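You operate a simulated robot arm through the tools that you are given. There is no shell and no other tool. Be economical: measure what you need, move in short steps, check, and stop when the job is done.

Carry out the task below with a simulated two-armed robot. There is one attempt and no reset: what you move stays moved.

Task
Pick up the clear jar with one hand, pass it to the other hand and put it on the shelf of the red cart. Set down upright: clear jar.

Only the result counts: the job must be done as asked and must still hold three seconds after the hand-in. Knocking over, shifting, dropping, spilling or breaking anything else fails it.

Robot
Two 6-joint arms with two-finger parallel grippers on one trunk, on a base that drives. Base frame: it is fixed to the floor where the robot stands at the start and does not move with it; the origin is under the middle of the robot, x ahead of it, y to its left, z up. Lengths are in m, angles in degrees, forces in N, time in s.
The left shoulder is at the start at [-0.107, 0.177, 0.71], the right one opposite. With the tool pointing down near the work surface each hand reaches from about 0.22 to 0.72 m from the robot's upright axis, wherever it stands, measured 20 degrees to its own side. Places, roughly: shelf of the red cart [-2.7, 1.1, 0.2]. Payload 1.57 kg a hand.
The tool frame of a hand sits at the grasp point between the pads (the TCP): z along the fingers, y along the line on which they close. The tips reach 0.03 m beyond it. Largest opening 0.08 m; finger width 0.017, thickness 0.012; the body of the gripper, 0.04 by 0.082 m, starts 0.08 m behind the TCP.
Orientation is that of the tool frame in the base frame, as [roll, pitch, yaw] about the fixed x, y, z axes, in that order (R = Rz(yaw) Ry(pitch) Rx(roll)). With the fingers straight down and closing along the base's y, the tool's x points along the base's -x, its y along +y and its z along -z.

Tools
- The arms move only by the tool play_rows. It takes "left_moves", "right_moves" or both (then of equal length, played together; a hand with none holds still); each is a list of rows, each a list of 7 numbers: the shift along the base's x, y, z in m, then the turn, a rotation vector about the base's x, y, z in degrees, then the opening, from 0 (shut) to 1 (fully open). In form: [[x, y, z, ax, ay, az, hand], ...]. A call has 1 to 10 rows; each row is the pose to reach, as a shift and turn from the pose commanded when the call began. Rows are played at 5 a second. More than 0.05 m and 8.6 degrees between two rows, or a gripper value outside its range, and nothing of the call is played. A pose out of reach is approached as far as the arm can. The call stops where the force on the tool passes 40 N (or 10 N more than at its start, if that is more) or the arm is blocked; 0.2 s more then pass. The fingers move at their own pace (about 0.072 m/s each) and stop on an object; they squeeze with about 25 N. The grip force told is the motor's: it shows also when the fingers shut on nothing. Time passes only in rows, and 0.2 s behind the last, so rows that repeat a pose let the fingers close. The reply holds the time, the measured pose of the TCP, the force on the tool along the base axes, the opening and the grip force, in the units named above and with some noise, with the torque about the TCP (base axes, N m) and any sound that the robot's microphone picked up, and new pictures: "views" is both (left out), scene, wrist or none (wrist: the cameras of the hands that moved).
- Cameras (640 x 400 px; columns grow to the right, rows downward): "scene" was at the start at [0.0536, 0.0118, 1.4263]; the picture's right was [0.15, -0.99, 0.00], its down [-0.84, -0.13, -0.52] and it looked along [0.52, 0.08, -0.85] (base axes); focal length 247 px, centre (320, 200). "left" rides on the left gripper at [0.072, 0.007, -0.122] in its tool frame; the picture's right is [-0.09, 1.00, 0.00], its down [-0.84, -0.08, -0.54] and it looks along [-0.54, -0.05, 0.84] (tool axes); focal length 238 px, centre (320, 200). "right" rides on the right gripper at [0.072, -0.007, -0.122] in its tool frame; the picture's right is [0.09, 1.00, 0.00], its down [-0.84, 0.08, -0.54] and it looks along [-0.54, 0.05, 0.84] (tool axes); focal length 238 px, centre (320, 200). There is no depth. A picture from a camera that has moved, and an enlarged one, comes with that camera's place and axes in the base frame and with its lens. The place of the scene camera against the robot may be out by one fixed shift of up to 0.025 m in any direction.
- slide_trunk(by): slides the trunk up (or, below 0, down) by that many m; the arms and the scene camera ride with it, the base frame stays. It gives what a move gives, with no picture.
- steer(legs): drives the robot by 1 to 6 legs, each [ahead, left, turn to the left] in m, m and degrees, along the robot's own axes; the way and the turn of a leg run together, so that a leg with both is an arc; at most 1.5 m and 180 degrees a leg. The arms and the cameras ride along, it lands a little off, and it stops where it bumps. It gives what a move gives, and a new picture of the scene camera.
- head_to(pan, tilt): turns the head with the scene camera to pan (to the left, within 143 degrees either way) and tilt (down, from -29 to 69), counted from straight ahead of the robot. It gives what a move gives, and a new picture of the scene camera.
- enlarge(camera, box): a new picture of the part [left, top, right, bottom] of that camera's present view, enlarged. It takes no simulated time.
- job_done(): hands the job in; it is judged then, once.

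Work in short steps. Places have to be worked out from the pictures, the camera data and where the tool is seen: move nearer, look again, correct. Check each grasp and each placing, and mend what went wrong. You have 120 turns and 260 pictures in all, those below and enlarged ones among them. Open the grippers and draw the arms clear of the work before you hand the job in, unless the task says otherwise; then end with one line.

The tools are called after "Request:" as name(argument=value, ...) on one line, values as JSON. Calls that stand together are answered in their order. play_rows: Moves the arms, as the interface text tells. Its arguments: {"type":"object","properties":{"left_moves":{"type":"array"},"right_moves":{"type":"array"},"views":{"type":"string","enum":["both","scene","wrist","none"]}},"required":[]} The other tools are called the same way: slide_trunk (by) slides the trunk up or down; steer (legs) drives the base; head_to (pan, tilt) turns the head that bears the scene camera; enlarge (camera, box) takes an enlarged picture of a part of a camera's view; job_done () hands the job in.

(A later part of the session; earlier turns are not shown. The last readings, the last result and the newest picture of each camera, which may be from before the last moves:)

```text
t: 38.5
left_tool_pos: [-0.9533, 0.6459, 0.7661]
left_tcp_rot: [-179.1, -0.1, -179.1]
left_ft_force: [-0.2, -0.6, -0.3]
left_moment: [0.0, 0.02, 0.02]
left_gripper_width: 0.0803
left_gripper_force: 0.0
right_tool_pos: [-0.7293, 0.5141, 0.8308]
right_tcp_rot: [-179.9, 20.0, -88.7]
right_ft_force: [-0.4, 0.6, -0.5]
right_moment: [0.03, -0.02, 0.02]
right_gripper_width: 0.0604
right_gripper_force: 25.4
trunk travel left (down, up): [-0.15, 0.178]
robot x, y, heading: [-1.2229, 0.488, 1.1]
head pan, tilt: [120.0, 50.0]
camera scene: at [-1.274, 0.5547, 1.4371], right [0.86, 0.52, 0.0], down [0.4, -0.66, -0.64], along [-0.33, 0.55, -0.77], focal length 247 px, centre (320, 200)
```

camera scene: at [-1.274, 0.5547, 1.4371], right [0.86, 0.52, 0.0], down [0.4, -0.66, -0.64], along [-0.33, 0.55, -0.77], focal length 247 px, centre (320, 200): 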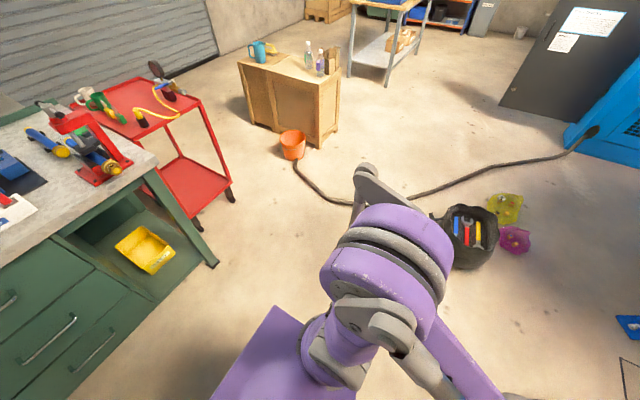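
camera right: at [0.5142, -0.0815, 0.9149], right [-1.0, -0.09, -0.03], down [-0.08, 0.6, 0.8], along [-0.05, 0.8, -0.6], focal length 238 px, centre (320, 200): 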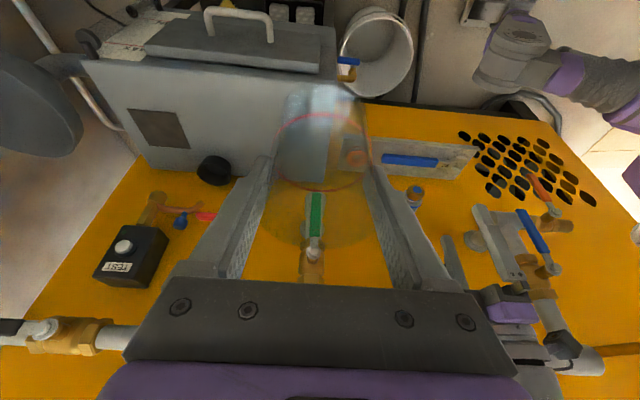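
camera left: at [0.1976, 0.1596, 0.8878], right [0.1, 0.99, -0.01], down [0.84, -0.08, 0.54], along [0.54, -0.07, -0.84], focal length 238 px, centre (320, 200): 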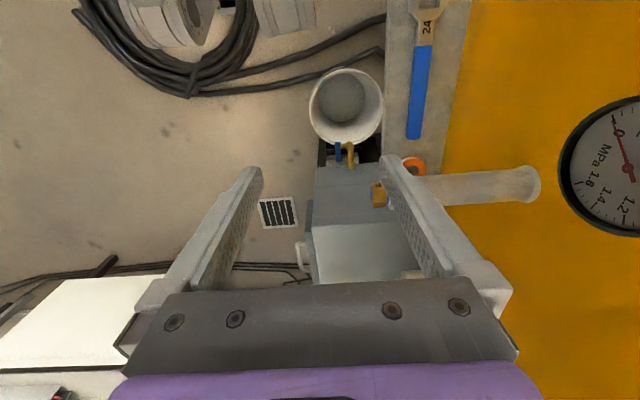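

Now in open space I look ahead, lift both hands, and tilt the left hand so its fingers point forward and 40° down.

Request:
head_to(pan=5, tilt=55)

Request:
play_rows(left_moves=[[-0.01, 0, 0.02, 0, -8.3, 0, 1], [-0.02, -0.01, 0.04, 0, -16.6, 0, 1], [-0.02, -0.02, 0.06, 0, -25, 0, 1], [-0.02, -0.03, 0.09, 0, -33.3, 0, 1], [-0.02, -0.04, 0.11, 0, -41.6, 0, 1], [-0.02, -0.05, 0.13, 0, -50, 0, 1]], right_moves=[[0, 0, 0.02, 0, 0, 0, 0.3], [-0.01, 0, 0.04, 0, 0, 0, 0.3], [-0.02, 0, 0.06, 0, 0, 0, 0.3], [-0.03, 0, 0.07, 0, 0, 0, 0.3], [-0.04, 0, 0.07, 0, 0, 0, 0.3], [-0.05, 0, 0.07, 0, 0, 0, 0.3]])

```text
t: 40.5
left_tool_pos: [-0.9531, 0.6457, 0.7672]
left_tcp_rot: [-179.2, -0.1, -179.1]
left_ft_force: [1.0, 0.6, -0.2]
left_moment: [0.01, -0.02, 0.04]
left_gripper_width: 0.08
left_gripper_force: 0.1
right_tool_pos: [-0.7283, 0.5161, 0.8308]
right_tcp_rot: [-179.9, 20.1, -88.7]
right_ft_force: [-0.4, -0.3, -0.8]
right_moment: [0.01, 0.0, 0.02]
right_gripper_width: 0.0607
right_gripper_force: 24.9
trunk travel left (down, up): [-0.15, 0.178]
robot x, y, heading: [-1.2176, 0.4901, 0.9]
head pan, tilt: [5.0, 55.0]
camera scene: at [-1.162, 0.4964, 1.4307], right [0.11, -0.99, 0.0], down [-0.81, -0.09, -0.57], along [0.57, 0.06, -0.82], focal length 247 px, centre (320, 200)
```

scene: 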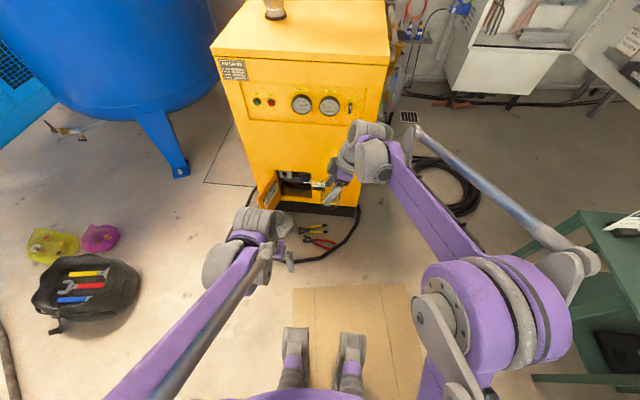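

```text
t: 41.9
left_tool_pos: [-0.9665, 0.5901, 0.8933]
left_tcp_rot: [-178.2, 50.0, -178.6]
left_ft_force: [-0.1, 0.8, -0.7]
left_moment: [-0.03, -0.04, -0.03]
left_gripper_width: 0.0798
left_gripper_force: 0.0
left hand out of reach, approached as far as the arm can: row 6
right_tool_pos: [-0.7787, 0.5134, 0.9015]
right_tcp_rot: [180.0, 20.0, -88.6]
right_ft_force: [0.4, 0.0, -0.5]
right_moment: [0.03, 0.02, -0.01]
right_gripper_width: 0.0606
right_gripper_force: 24.9
trunk travel left (down, up): [-0.15, 0.178]
robot x, y, heading: [-1.2177, 0.4885, 1.3]
head pan, tilt: [5.0, 55.0]
camera scene: at [-1.1619, 0.4965, 1.4307], right [0.11, -0.99, 0.0], down [-0.81, -0.09, -0.57], along [0.57, 0.06, -0.82], focal length 247 px, centre (320, 200)
camera right: at [-0.7693, 0.4054, 0.9915], right [-0.99, -0.11, -0.03], down [-0.09, 0.6, 0.8], along [-0.07, 0.79, -0.6], focal length 238 px, centre (320, 200)
camera left: at [-1.1068, 0.597, 0.9154], right [0.06, 1.0, 0.05], down [0.12, -0.06, 0.99], along [0.99, -0.05, -0.13], focal length 238 px, centre (320, 200)
```

scene: 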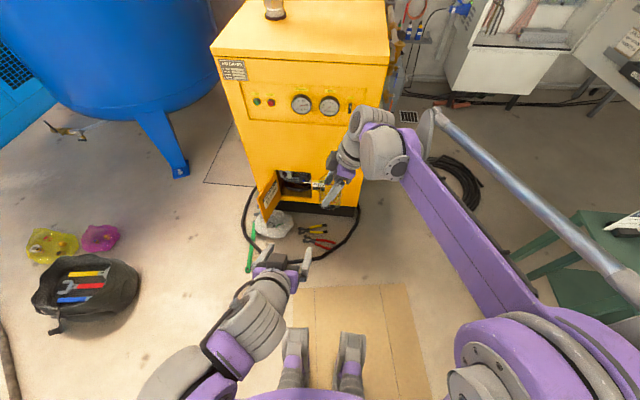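
right: 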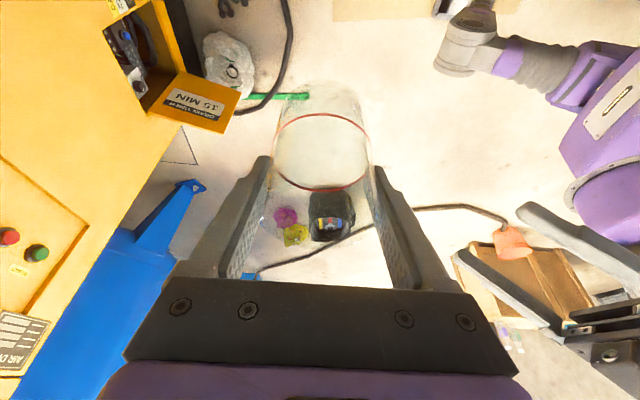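
left: 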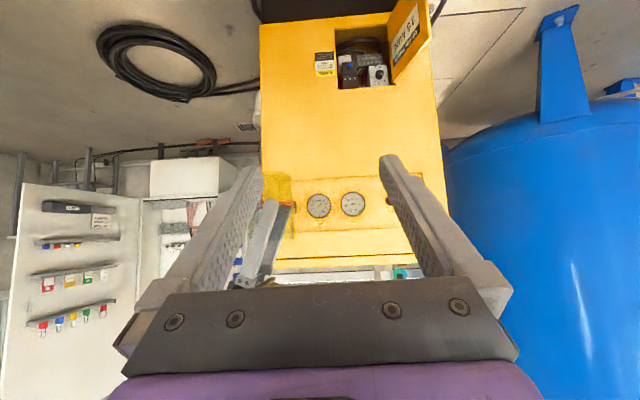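

The jar is seen ahead of the left hand (upside-down view). I align the left hand behind the jar, at grasp height.

Request:
play_rows(left_moves=[[0.01, -0.02, -0.005, 0.4, 0, 0, 1], [0.025, -0.04, -0.01, 0.8, 0, 0, 1], [0.045, -0.06, -0.015, 1.2, 0, 0, 1], [0.06, -0.077, -0.02, 1.2, 0, 0, 1], [0.06, -0.077, -0.02, 1.2, 0, 0, 1]])

Request:
enlarge(camera="left", box=[220, 100, 420, 300])

```text
t: 43.1
left_tool_pos: [-0.9077, 0.5157, 0.8725]
left_tcp_rot: [-180.0, 50.0, 180.0]
left_ft_force: [-0.6, 0.3, 0.4]
left_moment: [0.0, 0.01, -0.02]
left_gripper_width: 0.08
left_gripper_force: 0.0
right_tool_pos: [-0.7783, 0.5145, 0.9021]
right_tcp_rot: [-180.0, 20.0, -88.6]
right_ft_force: [0.2, -0.1, -0.9]
right_moment: [-0.01, 0.01, -0.01]
right_gripper_width: 0.0604
right_gripper_force: 25.2
trunk travel left (down, up): [-0.15, 0.178]
robot x, y, heading: [-1.2181, 0.4895, 1.5]
head pan, tilt: [5.0, 55.0]
camera scene: at [-1.1623, 0.4966, 1.4307], right [0.11, -0.99, 0.0], down [-0.81, -0.09, -0.57], along [0.57, 0.06, -0.82], focal length 247 px, centre (320, 200)
camera left: at [-1.0475, 0.5221, 0.8969], right [0.06, 1.0, 0.07], down [0.12, -0.08, 0.99], along [0.99, -0.05, -0.13], focal length 238 px, centre (320, 200)
```

scene: 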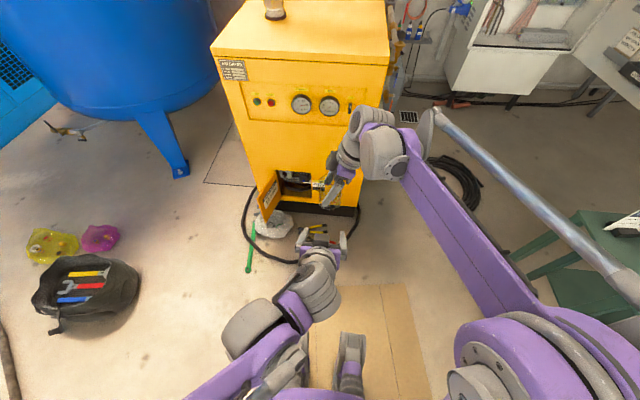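
left: 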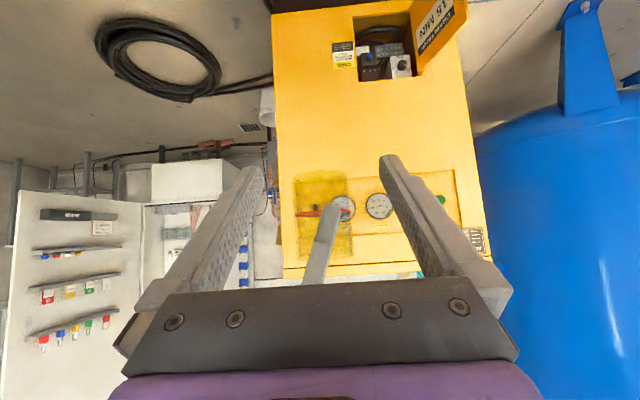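

```text
2.00 times, centred on (320, 200) of left
camera zoom: at [-1.0475, 0.5221, 0.8969], right [0.06, 1.0, 0.07], down [0.12, -0.08, 0.99], along [0.99, -0.05, -0.13], focal length 477 px, centre (320, 200)
```

zoom: 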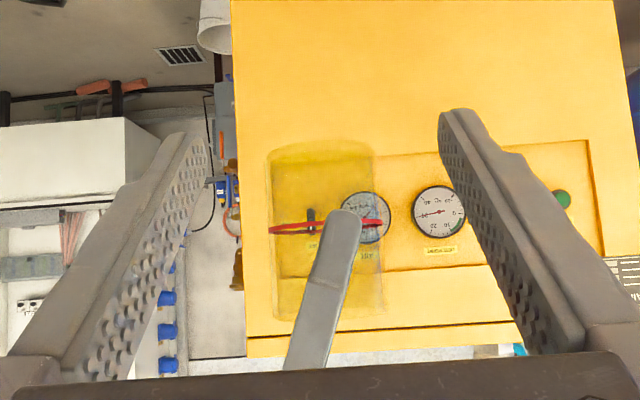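

The jar axis is at y≈0.510, base z≈0.838. I advance the left hand to straddle it, stopping about 12 mm short of centre so its body clears the right finger.

Request:
play_rows(left_moves=[[0.03, -0.004, 0.006, 0, 0, 0, 1], [0.06, -0.004, 0.006, 0, 0, 0, 1], [0.08, -0.004, 0.006, 0, 0, 0, 1], [0.1, -0.004, 0.006, 0, 0, 0, 1]], views="wrist")

Request:
enlarge(camera="right", box=[0, 0, 640, 400])

Request:
enlarge(camera="scene", box=[260, 90, 420, 250])

```text
t: 44.1
left_tool_pos: [-0.8082, 0.5081, 0.8798]
left_tcp_rot: [180.0, 49.9, 179.8]
left_ft_force: [0.6, -0.5, 0.5]
left_moment: [0.02, 0.0, -0.01]
left_gripper_width: 0.0801
left_gripper_force: 0.1
right_tool_pos: [-0.7768, 0.5143, 0.9016]
right_tcp_rot: [-180.0, 19.9, -88.7]
right_ft_force: [0.1, 0.6, -0.6]
right_moment: [-0.01, -0.02, 0.03]
right_gripper_width: 0.0605
right_gripper_force: 24.8
trunk travel left (down, up): [-0.15, 0.178]
robot x, y, heading: [-1.2225, 0.4861, 1.2]
head pan, tilt: [5.0, 55.0]
camera left: at [-0.9488, 0.5148, 0.9025], right [0.06, 1.0, 0.07], down [0.12, -0.08, 0.99], along [0.99, -0.05, -0.13], focal length 238 px, centre (320, 200)
```

left: 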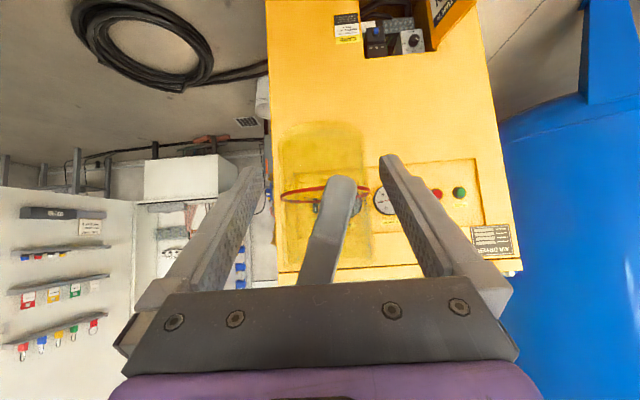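

```text
1.00 times, centred on (320, 200) of right (not enlarged: the box is as wide or as high as the picture)
camera zoom: at [-0.7688, 0.4051, 0.9912], right [-0.99, -0.11, -0.03], down [-0.09, 0.6, 0.8], along [-0.07, 0.79, -0.6], focal length 238 px, centre (320, 200)
```

zoom: 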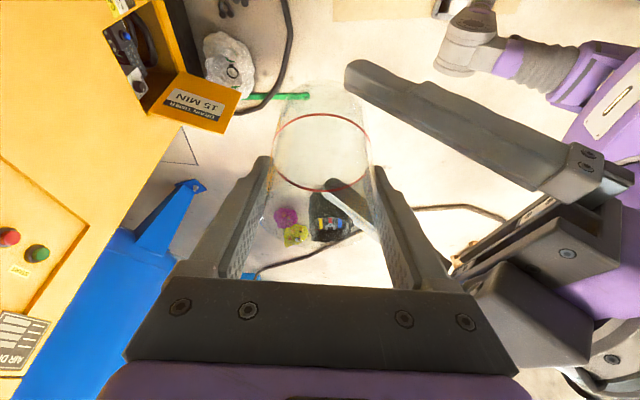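

```text
2.50 times, centred on (340, 170) of scene
camera zoom: at [-1.1614, 0.4961, 1.4306], right [0.11, -0.99, 0.0], down [-0.81, -0.09, -0.57], along [0.57, 0.06, -0.82], focal length 618 px, centre (270, 275)
```

zoom: 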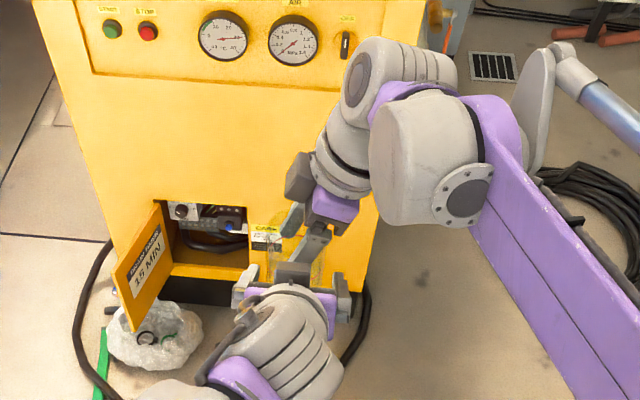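

The left hand is close to the right gripper; I advance only 14 mm more in small steps, force-guarded.

Request:
play_rows(left_moves=[[0.005, 0.0, 0, 0, 0, 0, 1], [0.01, 0.0, 0, 0, 0, 0, 1], [0.014, 0.0, 0, 0, 0, 0, 1]], views="wrist")

Request:
enlarge(camera="right", box=[240, 20, 640, 400])

```text
t: 44.9
left_tool_pos: [-0.7953, 0.5111, 0.8807]
left_tcp_rot: [180.0, 49.9, 180.0]
left_ft_force: [-1.1, 0.4, -0.2]
left_moment: [-0.01, 0.01, 0.0]
left_gripper_width: 0.0797
left_gripper_force: 0.1
right_tool_pos: [-0.7782, 0.5153, 0.9013]
right_tcp_rot: [-180.0, 19.9, -88.7]
right_ft_force: [-0.8, 0.6, -0.3]
right_moment: [0.05, -0.02, 0.0]
right_gripper_width: 0.0605
right_gripper_force: 25.2
trunk travel left (down, up): [-0.15, 0.178]
robot x, y, heading: [-1.2168, 0.4858, 1.2]
head pan, tilt: [5.0, 55.0]
camera left: at [-0.935, 0.5161, 0.9034], right [0.06, 1.0, 0.07], down [0.12, -0.08, 0.99], along [0.99, -0.05, -0.13], focal length 238 px, centre (320, 200)
```

left: 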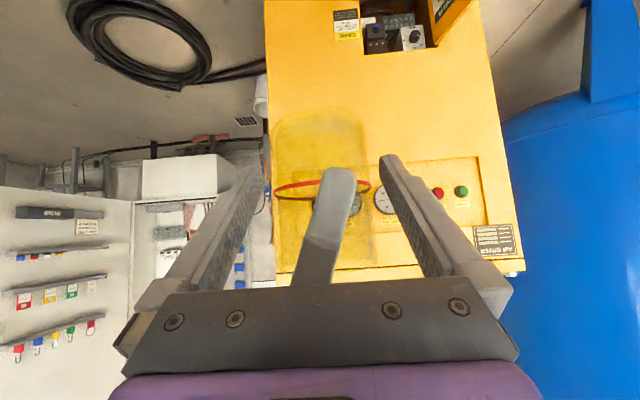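

```text
1.05 times, centred on (440, 210) of right (not enlarged: the box is as wide or as high as the picture)
camera zoom: at [-0.7691, 0.4052, 0.9914], right [-0.99, -0.11, -0.03], down [-0.09, 0.6, 0.8], along [-0.07, 0.79, -0.6], focal length 251 px, centre (194, 190)
```

zoom: 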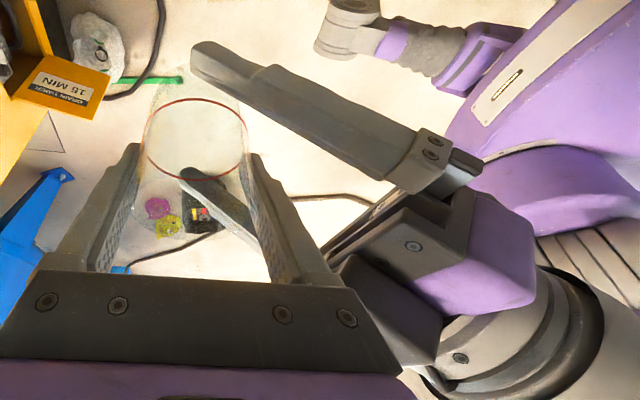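

The left fingers straddle the jar past its axis. I close the left gripper.

Request:
play_rows(left_moves=[[0, 0, 0, 0, 0, 0, 0.8], [0, 0, 0, 0, 0, 0, 0.7], [0, 0, 0, 0, 0, 0, 0.5], [0, 0, 0, 0, 0, 0, 0.3], [0, 0, 0, 0, 0, 0, 0.3]], views="wrist")

```text
t: 46.1
left_tool_pos: [-0.7946, 0.5099, 0.8804]
left_tcp_rot: [-179.9, 49.8, 179.8]
left_ft_force: [2.8, 7.9, -0.2]
left_moment: [-0.51, 0.07, 0.08]
left_gripper_width: 0.0627
left_gripper_force: 25.1
right_tool_pos: [-0.7778, 0.5133, 0.9008]
right_tcp_rot: [180.0, 20.0, -88.7]
right_ft_force: [-4.0, -7.3, 0.7]
right_moment: [0.33, -0.01, 0.06]
right_gripper_width: 0.0605
right_gripper_force: 25.3
trunk travel left (down, up): [-0.15, 0.178]
robot x, y, heading: [-1.2202, 0.4885, 0.8]
head pan, tilt: [5.0, 55.0]
camera left: at [-0.9351, 0.5162, 0.9034], right [0.06, 1.0, 0.07], down [0.12, -0.08, 0.99], along [0.99, -0.05, -0.13], focal length 238 px, centre (320, 200)
```

left: 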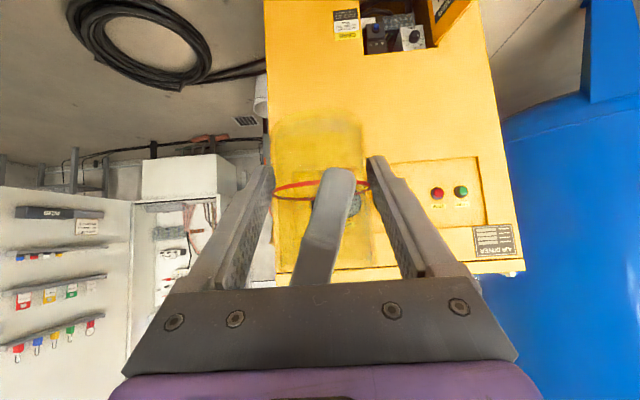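

Both grip now, with only ~8 N between them. I open the right hand.

Request:
play_rows(right_moves=[[0, 0, 0, 0, 0, 0, 0.8], [0, 0, 0, 0, 0, 0, 0.9], [0, 0, 0, 0, 0, 0, 1], [0, 0, 0, 0, 0, 0, 1]], views="wrist")

```text
t: 47.1
left_tool_pos: [-0.7953, 0.5103, 0.8802]
left_tcp_rot: [180.0, 49.9, 179.9]
left_ft_force: [-5.3, -3.4, 0.7]
left_moment: [0.25, -0.4, 0.07]
left_gripper_width: 0.0628
left_gripper_force: 25.0
right_tool_pos: [-0.7782, 0.5141, 0.9019]
right_tcp_rot: [-179.8, 20.1, -88.6]
right_ft_force: [5.7, 3.0, -0.6]
right_moment: [-0.16, 0.33, -0.07]
right_gripper_width: 0.0756
right_gripper_force: 0.1
trunk travel left (down, up): [-0.15, 0.178]
robot x, y, heading: [-1.2214, 0.4885, 1.4]
head pan, tilt: [5.0, 55.0]
camera right: at [-0.7692, 0.4053, 0.9914], right [-0.99, -0.11, -0.03], down [-0.09, 0.6, 0.8], along [-0.07, 0.79, -0.6], focal length 238 px, centre (320, 200)
```

right: 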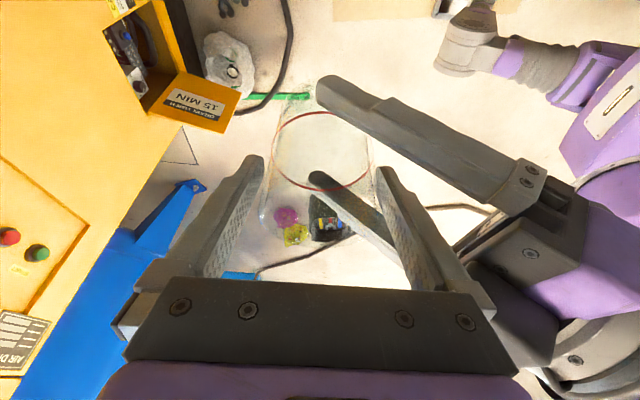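

The right −x finger just touches the left hand when fully open. I set the opening to 0.88 and withdraw the right hand along its own axis, up and to −y.

Request:
play_rows(right_moves=[[0, 0, 0, 0, 0, 0, 0.88], [0.001, 0, 0, 0, 0, 0, 0.88], [0.001, -0.0034, 0.0094, 0, 0, 0, 0.88], [0.001, -0.01, 0.028, 0, 0, 0, 0.88], [0.001, -0.02, 0.056, 0, 0, 0, 0.88], [0.001, -0.034, 0.094, 0, 0, 0, 0.88], [0.001, -0.06, 0.12, 0, 0, 0, 0.88]])

```text
t: 48.7
left_tool_pos: [-0.7958, 0.5104, 0.8801]
left_tcp_rot: [180.0, 49.9, 179.9]
left_ft_force: [-0.3, 0.1, -0.3]
left_moment: [0.01, 0.0, 0.03]
left_gripper_width: 0.063
left_gripper_force: 24.9
right_tool_pos: [-0.7767, 0.4531, 1.0242]
right_tcp_rot: [-179.9, 20.1, -88.6]
right_ft_force: [-0.6, 0.2, -0.1]
right_moment: [0.02, 0.02, 0.02]
right_gripper_width: 0.0702
right_gripper_force: 0.0
trunk travel left (down, up): [-0.15, 0.178]
robot x, y, heading: [-1.2167, 0.4861, 1.2]
head pan, tilt: [5.0, 55.0]
camera scene: at [-1.162, 0.4958, 1.4307], right [0.11, -0.99, 0.0], down [-0.81, -0.09, -0.57], along [0.57, 0.06, -0.82], focal length 247 px, centre (320, 200)
camera right: at [-0.7676, 0.3439, 1.1137], right [-0.99, -0.11, -0.03], down [-0.09, 0.6, 0.8], along [-0.07, 0.79, -0.6], focal length 238 px, centre (320, 200)
```

scene: 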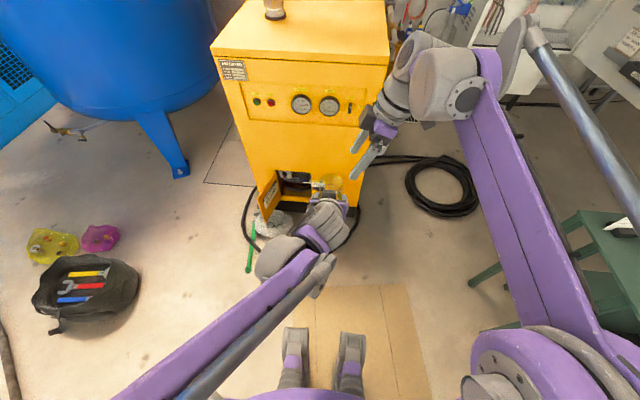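
right: 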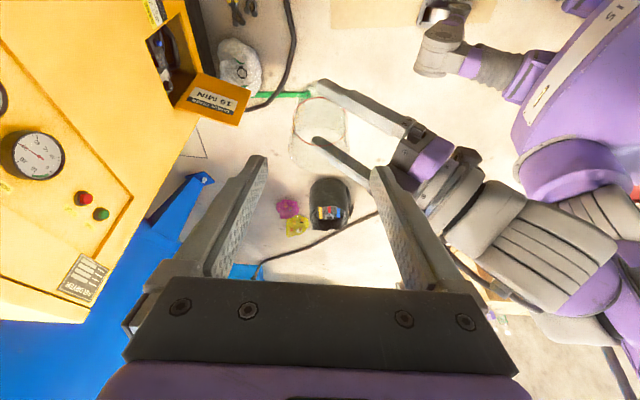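

The jar is now solely in the left hand. I draw the right hand well off to its own side and pull the left in a little.

Request:
play_rows(right_moves=[[0, -0.04, 0, 0, 0, 0, 0.88], [-0.01, -0.08, 0, 0, 0, 0, 0.88], [-0.03, -0.12, -0.01, 0, 0, 0, 0.88], [-0.05, -0.16, -0.02, 0, 0, 0, 0.88], [-0.08, -0.19, -0.03, 0, 0, 0, 0.88], [-0.11, -0.22, -0.04, 0, 0, 0, 0.88]], left_moves=[[0, 0.01, 0, 0, 0, 0, 0.3], [0, 0.03, 0, 0, 0, 0, 0.3], [0, 0.05, 0, 0, 0, 0, 0.3], [-0.01, 0.07, 0, 0, 0, 0, 0.3], [-0.02, 0.09, 0, 0, 0, 0, 0.3], [-0.03, 0.1, 0, 0, 0, 0, 0.3]])

Request:
head_to(pan=143, tilt=35)

```text
t: 50.1
left_tool_pos: [-0.8228, 0.6128, 0.8813]
left_tcp_rot: [180.0, 49.9, 179.9]
left_ft_force: [0.6, 0.1, 0.4]
left_moment: [-0.02, 0.01, 0.01]
left_gripper_width: 0.0628
left_gripper_force: 25.1
right_tool_pos: [-0.8892, 0.2348, 0.983]
right_tcp_rot: [-179.9, 20.1, -88.6]
right_ft_force: [-0.4, -0.3, -0.3]
right_moment: [-0.05, 0.01, 0.02]
right_gripper_width: 0.0705
right_gripper_force: 0.1
trunk travel left (down, up): [-0.15, 0.178]
robot x, y, heading: [-1.2215, 0.4878, 1.1]
head pan, tilt: [5.0, 55.0]
camera scene: at [-1.1628, 0.4962, 1.4307], right [0.11, -0.99, 0.0], down [-0.81, -0.09, -0.57], along [0.57, 0.06, -0.82], focal length 247 px, centre (320, 200)
camera right: at [-0.8789, 0.1255, 1.0729], right [-0.99, -0.11, -0.03], down [-0.09, 0.6, 0.8], along [-0.07, 0.79, -0.6], focal length 238 px, centre (320, 200)
camera left: at [-0.9637, 0.6189, 0.9037], right [0.06, 1.0, 0.07], down [0.12, -0.08, 0.99], along [0.99, -0.05, -0.13], focal length 238 px, centre (320, 200)
```

scene: 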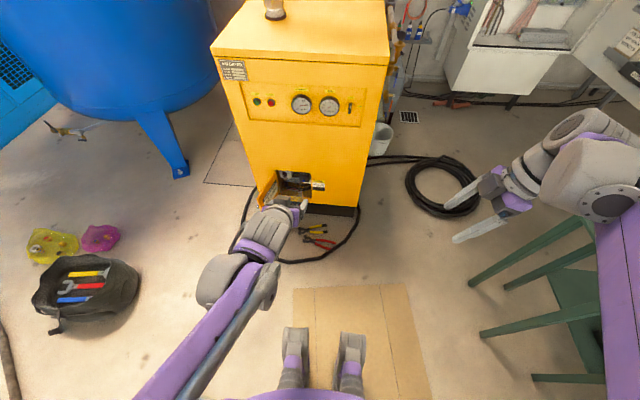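
right: 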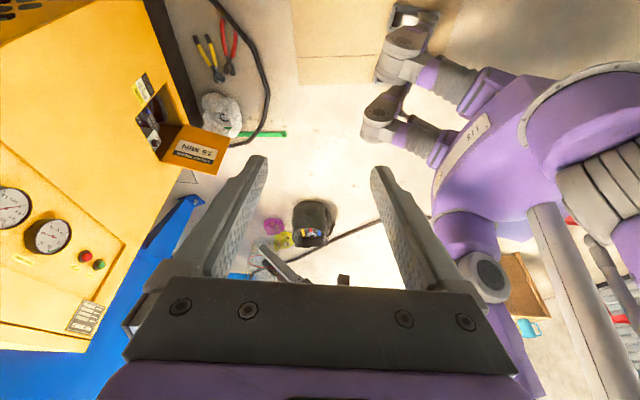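
left: 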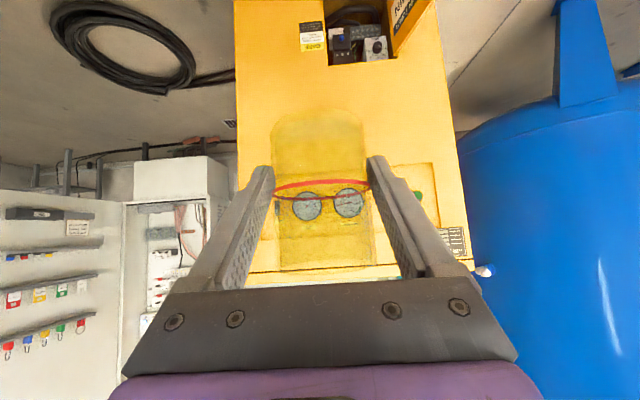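

```text
t: 52.3
left_tool_pos: [-0.8218, 0.6142, 0.8804]
left_tcp_rot: [179.9, 50.0, 179.8]
left_ft_force: [1.3, 0.0, -0.1]
left_moment: [0.02, 0.03, 0.0]
left_gripper_width: 0.0628
left_gripper_force: 24.9
right_tool_pos: [-0.8868, 0.2344, 0.9839]
right_tcp_rot: [-179.9, 20.0, -88.7]
right_ft_force: [-0.5, 0.4, -0.4]
right_moment: [0.03, -0.04, -0.02]
right_gripper_width: 0.0708
right_gripper_force: 0.1
trunk travel left (down, up): [-0.15, 0.178]
robot x, y, heading: [-1.2162, 0.4909, 1.2]
head pan, tilt: [143.0, 35.0]
camera scene: at [-1.3051, 0.5402, 1.4589], right [0.59, 0.81, 0.0], down [0.47, -0.34, -0.82], along [-0.66, 0.48, -0.57], focal length 247 px, centre (320, 200)
```

scene: 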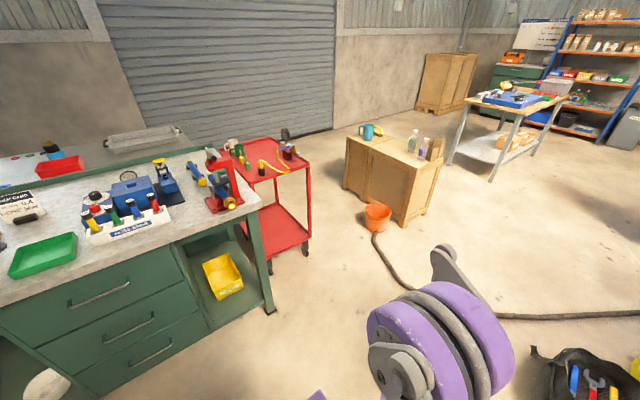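

The jar sits upright in the left hand. I turn the robot round to face the cart and sidestep in front of it, keeping a good distance.

Request:
steer(legs=[[0, 0.2, 0], [0, 0, 178.8], [0.3, -0.45, 0]])

Request:
head_to(pan=0, tilt=40)

```text
t: 66.1
left_tool_pos: [-1.9297, 1.0156, 0.8801]
left_tcp_rot: [180.0, 49.9, -0.8]
left_ft_force: [-0.2, 0.5, 0.6]
left_moment: [0.02, -0.01, -0.02]
left_gripper_width: 0.0632
left_gripper_force: 25.3
right_tool_pos: [-1.8595, 1.3929, 0.9828]
right_tcp_rot: [180.0, 20.1, 90.6]
right_ft_force: [0.5, 0.8, -0.2]
right_moment: [-0.01, -0.03, -0.01]
right_gripper_width: 0.0706
right_gripper_force: 0.1
trunk travel left (down, up): [-0.15, 0.178]
robot x, y, heading: [-1.5319, 1.1371, -179.6]
head pan, tilt: [143.0, 35.0]
camera scene: at [-1.4079, 1.0852, 1.4589], right [-0.6, -0.8, 0.0], down [-0.46, 0.34, -0.82], along [0.66, -0.49, -0.57], focal length 247 px, centre (320, 200)
```

scene: 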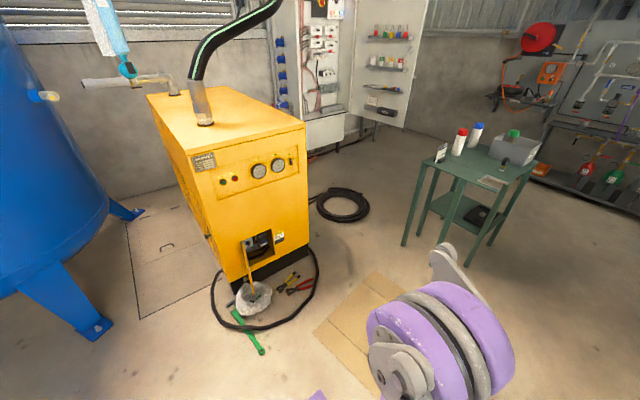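

```text
t: 68.4
left_tool_pos: [-1.9283, 1.0151, 0.8793]
left_tcp_rot: [-180.0, 49.9, -0.8]
left_ft_force: [-1.2, -1.0, 0.0]
left_moment: [-0.02, 0.02, 0.0]
left_gripper_width: 0.0629
left_gripper_force: 24.6
right_tool_pos: [-1.8595, 1.3925, 0.9825]
right_tcp_rot: [180.0, 20.0, 90.7]
right_ft_force: [0.0, 1.1, 0.1]
right_moment: [-0.01, 0.0, -0.04]
right_gripper_width: 0.0705
right_gripper_force: 0.1
trunk travel left (down, up): [-0.15, 0.178]
robot x, y, heading: [-1.5274, 1.1362, -179.5]
head pan, tilt: [0.0, 40.0]
camera scene: at [-1.5636, 1.1367, 1.4513], right [-0.01, 1.0, 0.0], down [0.64, 0.01, -0.77], along [-0.77, -0.01, -0.64], focal length 247 px, centre (320, 200)
```

scene: 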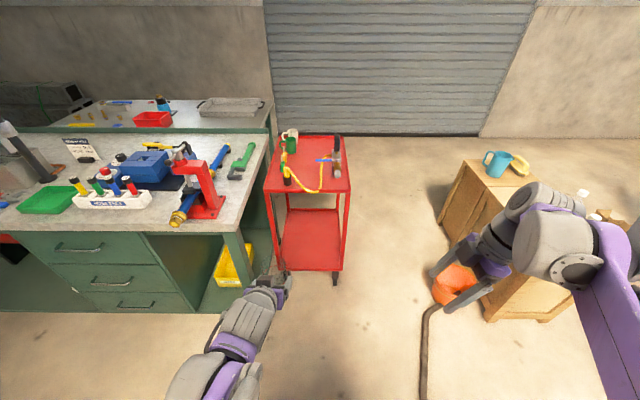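

The cart's front edge is near x≈−2.43, y 0.88–1.26, top tray at z≈0.78, bench end at y≈0.87. I lower the trunk and begin lowering the left hand here in the open.

Request:
slide_trunk(by=-0.12)

Request:
play_rows(left_moves=[[0, 0, -0.045, 0, 0, 0, 0.3], [0, 0, -0.09, 0, 0, 0, 0.3], [0, 0, -0.135, 0, 0, 0, 0.3], [0, 0, -0.18, 0, 0, 0, 0.3], [0, 0, -0.225, 0, 0, 0, 0.3], [0, 0, -0.27, 0, 0, 0, 0.3], [0, 0, -0.31, 0, 0, 0, 0.3]], views="both")

```text
t: 69.9
left_tool_pos: [-1.9286, 1.0164, 0.7613]
left_tcp_rot: [180.0, 50.0, -0.8]
left_ft_force: [-0.6, 0.3, 0.4]
left_moment: [0.02, -0.01, 0.01]
left_gripper_width: 0.0629
left_gripper_force: 24.4
right_tool_pos: [-1.8604, 1.3935, 0.8638]
right_tcp_rot: [-179.9, 20.0, 90.7]
right_ft_force: [-0.5, 0.1, 0.8]
right_moment: [0.03, 0.04, 0.01]
right_gripper_width: 0.0705
right_gripper_force: 0.1
trunk travel left (down, up): [-0.03, 0.298]
robot x, y, heading: [-1.5339, 1.1343, -179.6]
head pan, tilt: [0.0, 40.0]
```

```text
t: 71.5
left_tool_pos: [-1.9786, 1.0223, 0.4911]
left_tcp_rot: [179.9, 49.8, -0.9]
left_ft_force: [0.4, 0.4, 0.6]
left_moment: [-0.02, -0.02, -0.04]
left_gripper_width: 0.0633
left_gripper_force: 24.6
left hand out of reach, approached as far as the arm can: row 6, 7
right_tool_pos: [-1.8601, 1.3918, 0.8624]
right_tcp_rot: [-180.0, 20.1, 90.6]
right_ft_force: [-1.4, 0.2, -0.7]
right_moment: [0.0, 0.0, 0.0]
right_gripper_width: 0.0705
right_gripper_force: 0.1
trunk travel left (down, up): [-0.03, 0.298]
robot x, y, heading: [-1.5287, 1.1356, -179.7]
head pan, tilt: [0.0, 40.0]
camera scene: at [-1.6017, 1.1364, 1.3221], right [-0.01, 1.0, 0.0], down [0.64, 0.01, -0.77], along [-0.77, -0.01, -0.64], focal length 247 px, centre (320, 200)
camera left: at [-1.839, 1.0126, 0.515], right [-0.07, -0.99, 0.07], down [-0.13, 0.08, 0.99], along [-0.99, 0.06, -0.13], focal length 238 px, centre (320, 200)
```

scene: 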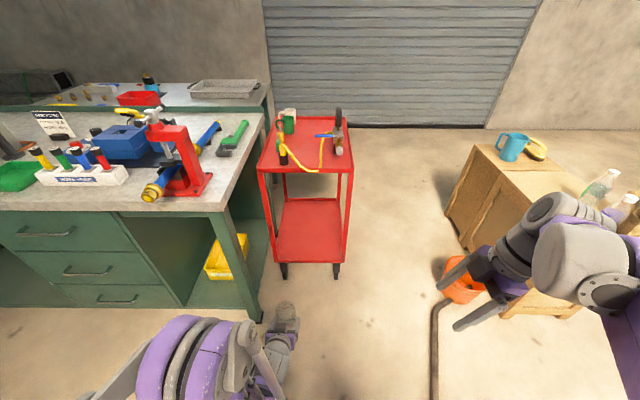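
left: 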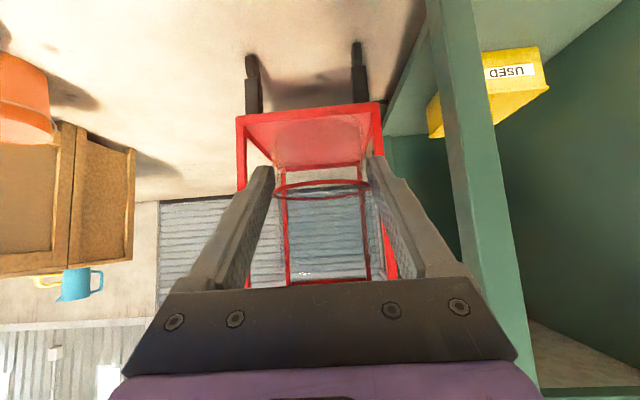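

The wrist view agrees: shelf front edge x≈−2.42, y 0.87–1.26, z≈0.2. I extend the left arm forward and lower to see where the elbow goes before driving in.

Request:
play_rows(left_moves=[[-0.035, 0, -0.03, 0, 0, 0, 0.3], [-0.07, 0, -0.06, 0, 0, 0, 0.3], [-0.105, 0, -0.09, 0, 0, 0, 0.3], [-0.14, 0, -0.12, 0, 0, 0, 0.3], [-0.165, 0, -0.15, 0, 0, 0, 0.3], [-0.165, 0, -0.15, 0, 0, 0, 0.3]], views="both")

```text
t: 72.9
left_tool_pos: [-2.1429, 1.0249, 0.3423]
left_tcp_rot: [-179.9, 49.9, -0.8]
left_ft_force: [0.8, 0.0, 0.4]
left_moment: [0.0, -0.01, 0.02]
left_gripper_width: 0.0628
left_gripper_force: 25.0
right_tool_pos: [-1.8601, 1.3931, 0.8617]
right_tcp_rot: [-179.9, 20.0, 90.6]
right_ft_force: [0.0, -0.2, -0.3]
right_moment: [-0.01, 0.01, 0.0]
right_gripper_width: 0.0704
right_gripper_force: 0.0
trunk travel left (down, up): [-0.03, 0.298]
robot x, y, heading: [-1.5304, 1.1373, -179.5]
head pan, tilt: [0.0, 40.0]
camera scene: at [-1.6008, 1.1364, 1.3222], right [-0.01, 1.0, 0.0], down [0.64, 0.01, -0.77], along [-0.77, -0.01, -0.64], focal length 247 px, centre (320, 200)
camera left: at [-2.0049, 1.0142, 0.3655], right [-0.07, -0.99, 0.07], down [-0.12, 0.08, 0.99], along [-0.99, 0.06, -0.13], focal length 238 px, centre (320, 200)
```

scene: 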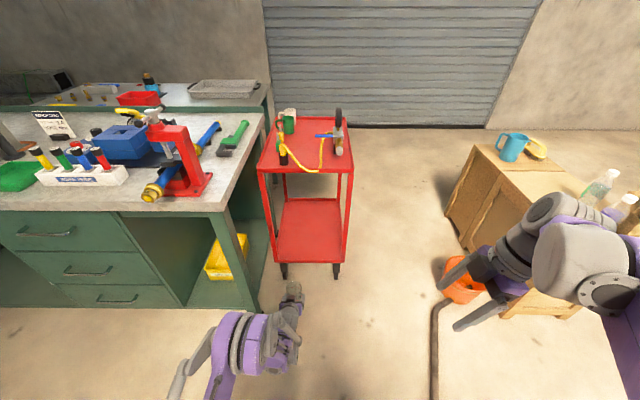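
left: 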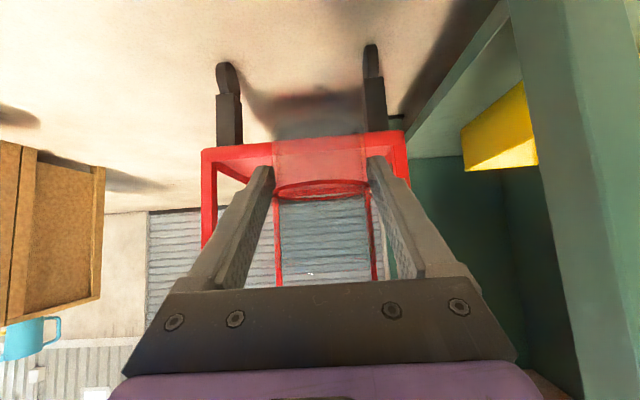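

The arm clears well like this. I sidestep 0.10 m right, then drive 0.28 m ahead, so that the jar comes just past the shelf's front edge about 0.1 m above it.

Request:
steer(legs=[[0, -0.1, 0], [0.28, 0, 0]])

Request:
enlarge(camera="left", box=[0, 0, 640, 400])

```text
t: 76.0
left_tool_pos: [-2.4271, 1.1178, 0.343]
left_tcp_rot: [-180.0, 49.8, -0.6]
left_ft_force: [-0.2, 0.3, -0.8]
left_moment: [-0.01, 0.0, -0.01]
left_gripper_width: 0.0628
left_gripper_force: 24.9
right_tool_pos: [-2.1456, 1.4881, 0.8624]
right_tcp_rot: [180.0, 20.0, 90.8]
right_ft_force: [0.5, 0.3, -0.3]
right_moment: [0.0, 0.02, -0.01]
right_gripper_width: 0.0704
right_gripper_force: 0.1
trunk travel left (down, up): [-0.03, 0.298]
robot x, y, heading: [-1.8146, 1.2311, -179.4]
head pan, tilt: [0.0, 40.0]
camera scene: at [-1.8851, 1.232, 1.3222], right [-0.01, 1.0, 0.0], down [0.64, 0.01, -0.77], along [-0.77, -0.01, -0.64], focal length 247 px, centre (320, 200)
```

scene: 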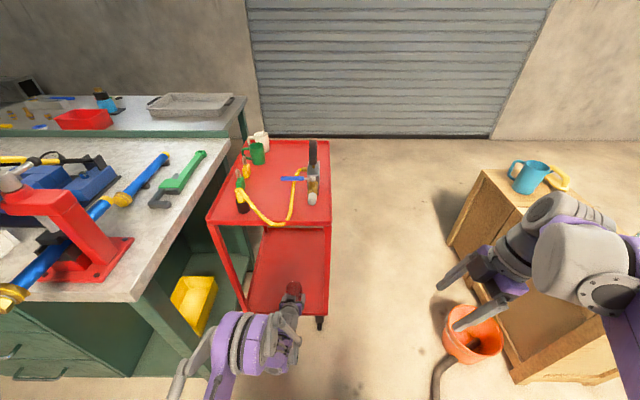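

```text
1.00 times, centred on (320, 200) of left (not enlarged: the box is as wide or as high as the picture)
camera zoom: at [-2.2882, 1.1088, 0.3656], right [-0.07, -0.99, 0.07], down [-0.12, 0.08, 0.99], along [-0.99, 0.06, -0.13], focal length 238 px, centre (320, 200)
```

zoom: 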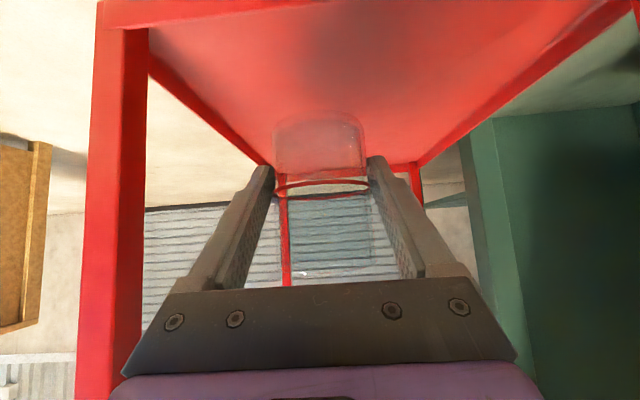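

The jar is over the shelf between the posts. I extend another 7 cm inwards and lower to about 3 cm above the shelf.

Request:
play_rows(left_moves=[[-0.03, 0, 0, 0, 0, 0, 0.3], [-0.06, 0, 0, 0, 0, 0, 0.3], [-0.07, 0, -0.03, 0, 0, 0, 0.3], [-0.07, 0, -0.06, 0, 0, 0, 0.3], [-0.07, 0, -0.07, 0, 0, 0, 0.3]], views="both")

```text
t: 77.2
left_tool_pos: [-2.4982, 1.1155, 0.2722]
left_tcp_rot: [-180.0, 49.8, -0.7]
left_ft_force: [0.5, -0.4, -0.7]
left_moment: [0.01, 0.01, -0.03]
left_gripper_width: 0.0627
left_gripper_force: 25.0
right_tool_pos: [-2.143, 1.4878, 0.8627]
right_tcp_rot: [-179.9, 20.0, 90.8]
right_ft_force: [0.5, 1.0, 1.6]
right_moment: [0.03, 0.0, -0.01]
right_gripper_width: 0.0704
right_gripper_force: 0.1
trunk travel left (down, up): [-0.03, 0.298]
robot x, y, heading: [-1.8117, 1.2347, -179.4]
head pan, tilt: [0.0, 40.0]
camera scene: at [-1.8847, 1.232, 1.3222], right [-0.01, 1.0, 0.0], down [0.64, 0.01, -0.77], along [-0.77, -0.01, -0.64], focal length 247 px, centre (320, 200)
camera left: at [-2.3595, 1.1075, 0.2959], right [-0.07, -0.99, 0.07], down [-0.12, 0.08, 0.99], along [-0.99, 0.06, -0.13], focal length 238 px, centre (320, 200)
```

scene: 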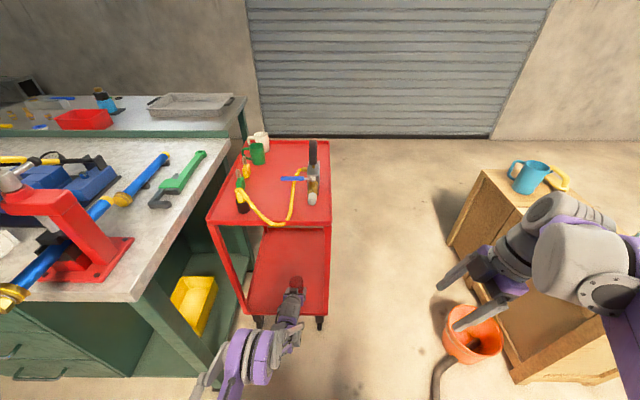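
left: 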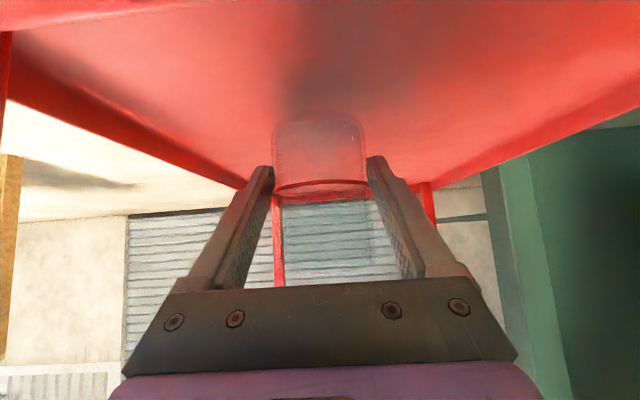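

I lower 2 cm more, gently, checking force.

Request:
play_rows(left_moves=[[0, 0, -0.006, 0, 0, 0, 0.3], [0, 0, -0.012, 0, 0, 0, 0.3], [0, 0, -0.018, 0, 0, 0, 0.3], [0, 0, -0.022, 0, 0, 0, 0.3]], views="wrist")

Request:
enlarge(camera="left", box=[220, 60, 420, 220])

```text
t: 78.2
left_tool_pos: [-2.4981, 1.1171, 0.2492]
left_tcp_rot: [-179.9, 49.9, -0.7]
left_ft_force: [0.2, -0.6, 0.3]
left_moment: [-0.02, -0.02, 0.03]
left_gripper_width: 0.0628
left_gripper_force: 24.9
right_tool_pos: [-2.1447, 1.4872, 0.8634]
right_tcp_rot: [-179.9, 20.0, 90.8]
right_ft_force: [-0.4, -1.5, 0.6]
right_moment: [-0.02, 0.01, 0.0]
right_gripper_width: 0.0704
right_gripper_force: 0.1
trunk travel left (down, up): [-0.03, 0.298]
robot x, y, heading: [-1.8138, 1.2291, -179.3]
head pan, tilt: [0.0, 40.0]
camera left: at [-2.3586, 1.1085, 0.273], right [-0.07, -0.99, 0.07], down [-0.12, 0.08, 0.99], along [-0.99, 0.06, -0.13], focal length 238 px, centre (320, 200)
```

left: 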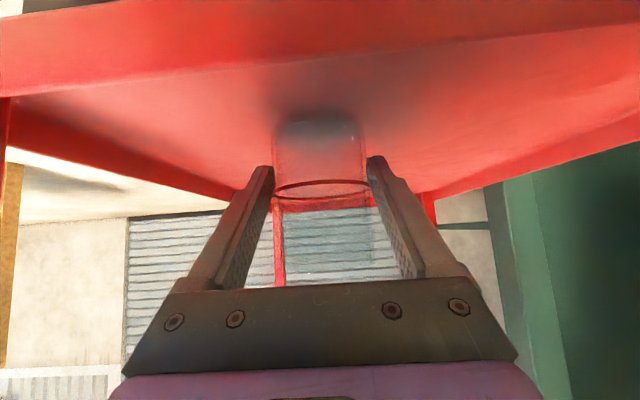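

```text
2.50 times, centred on (320, 140) of left
camera zoom: at [-2.3586, 1.1085, 0.273], right [-0.07, -0.99, 0.07], down [-0.12, 0.08, 0.99], along [-0.99, 0.06, -0.13], focal length 596 px, centre (320, 350)
```

zoom: 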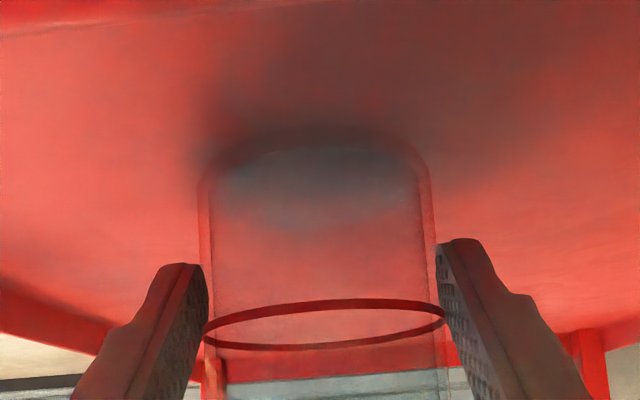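

Contact shadow is close now. I go down in 3 mm steps until the force rises.

Request:
play_rows(left_moves=[[0, 0, -0.003, 0, 0, 0, 0.3], [0, 0, -0.006, 0, 0, 0, 0.3], [0, 0, -0.008, 0, 0, 0, 0.3]], views="none")

```text
t: 79.0
left_tool_pos: [-2.4954, 1.117, 0.2475]
left_tcp_rot: [179.9, 49.9, -0.7]
left_ft_force: [-0.2, 1.4, 0.9]
left_moment: [0.02, -0.06, 0.0]
left_gripper_width: 0.0631
left_gripper_force: 24.8
left hand out of reach, approached as far as the arm can: row 2, 3
right_tool_pos: [-2.1433, 1.4878, 0.8624]
right_tcp_rot: [-179.9, 20.0, 90.9]
right_ft_force: [-0.6, 0.0, -0.1]
right_moment: [-0.01, 0.01, 0.01]
right_gripper_width: 0.0704
right_gripper_force: 0.0
trunk travel left (down, up): [-0.03, 0.298]
robot x, y, heading: [-1.8081, 1.2352, -179.2]
head pan, tilt: [0.0, 40.0]
```

The arm is at its reach limit; the trunk can do the last millimetres. I slide it down 5 mm.

Request:
slide_trunk(by=-0.005)

Request:
enlarge(camera="left", box=[220, 60, 420, 220])

```text
t: 79.5
left_tool_pos: [-2.4961, 1.1175, 0.2435]
left_tcp_rot: [-180.0, 49.9, -0.8]
left_ft_force: [-1.3, 0.3, 5.7]
left_moment: [0.07, 0.22, -0.02]
left_gripper_width: 0.0628
left_gripper_force: 25.3
right_tool_pos: [-2.1442, 1.4875, 0.8572]
right_tcp_rot: [-179.9, 20.0, 90.9]
right_ft_force: [0.5, 0.4, 0.2]
right_moment: [0.01, 0.04, 0.01]
right_gripper_width: 0.0702
right_gripper_force: 0.1
trunk travel left (down, up): [-0.025, 0.303]
robot x, y, heading: [-1.8135, 1.2307, -179.7]
head pan, tilt: [0.0, 40.0]
```

```text
2.50 times, centred on (320, 140) of left
camera zoom: at [-2.3565, 1.1082, 0.2661], right [-0.07, -0.99, 0.07], down [-0.12, 0.08, 0.99], along [-0.99, 0.06, -0.13], focal length 596 px, centre (320, 350)
```

zoom: 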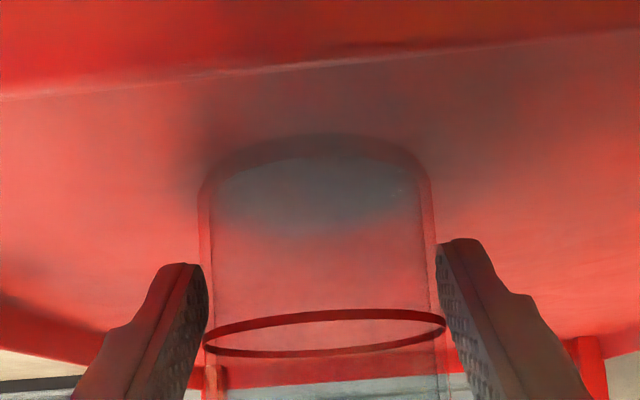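

The shelf carries it (5.7 N up). I open the left fingers.

Request:
play_rows(left_moves=[[0, 0, 0, 0, 0, 0, 0.85], [0, 0, 0, 0, 0, 0, 1], [0, 0, 0, 0, 0, 0, 1]], views="wrist")

```text
t: 80.3
left_tool_pos: [-2.4968, 1.1175, 0.2419]
left_tcp_rot: [-180.0, 49.8, -0.7]
left_ft_force: [0.5, -0.1, -0.6]
left_moment: [-0.03, 0.05, -0.01]
left_gripper_width: 0.0799
left_gripper_force: 0.0
right_tool_pos: [-2.1441, 1.4872, 0.8592]
right_tcp_rot: [-179.9, 20.1, 90.8]
right_ft_force: [-0.5, 0.2, -0.4]
right_moment: [0.0, 0.03, 0.0]
right_gripper_width: 0.0702
right_gripper_force: 0.2
trunk travel left (down, up): [-0.025, 0.303]
robot x, y, heading: [-1.8101, 1.2323, -179.5]
head pan, tilt: [0.0, 40.0]
camera left: at [-2.3562, 1.1082, 0.2657], right [-0.07, -0.99, 0.07], down [-0.12, 0.08, 0.99], along [-0.99, 0.06, -0.13], focal length 238 px, centre (320, 200)
```

left: 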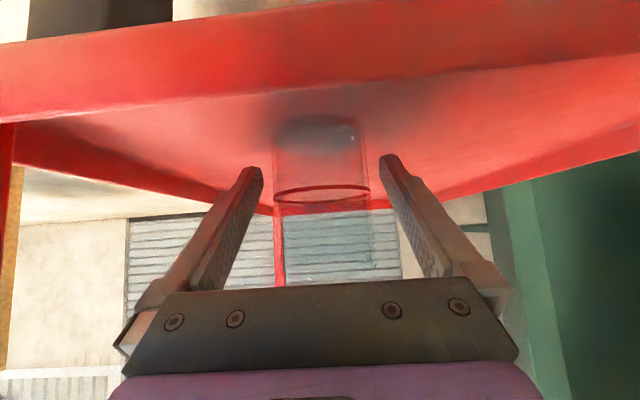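

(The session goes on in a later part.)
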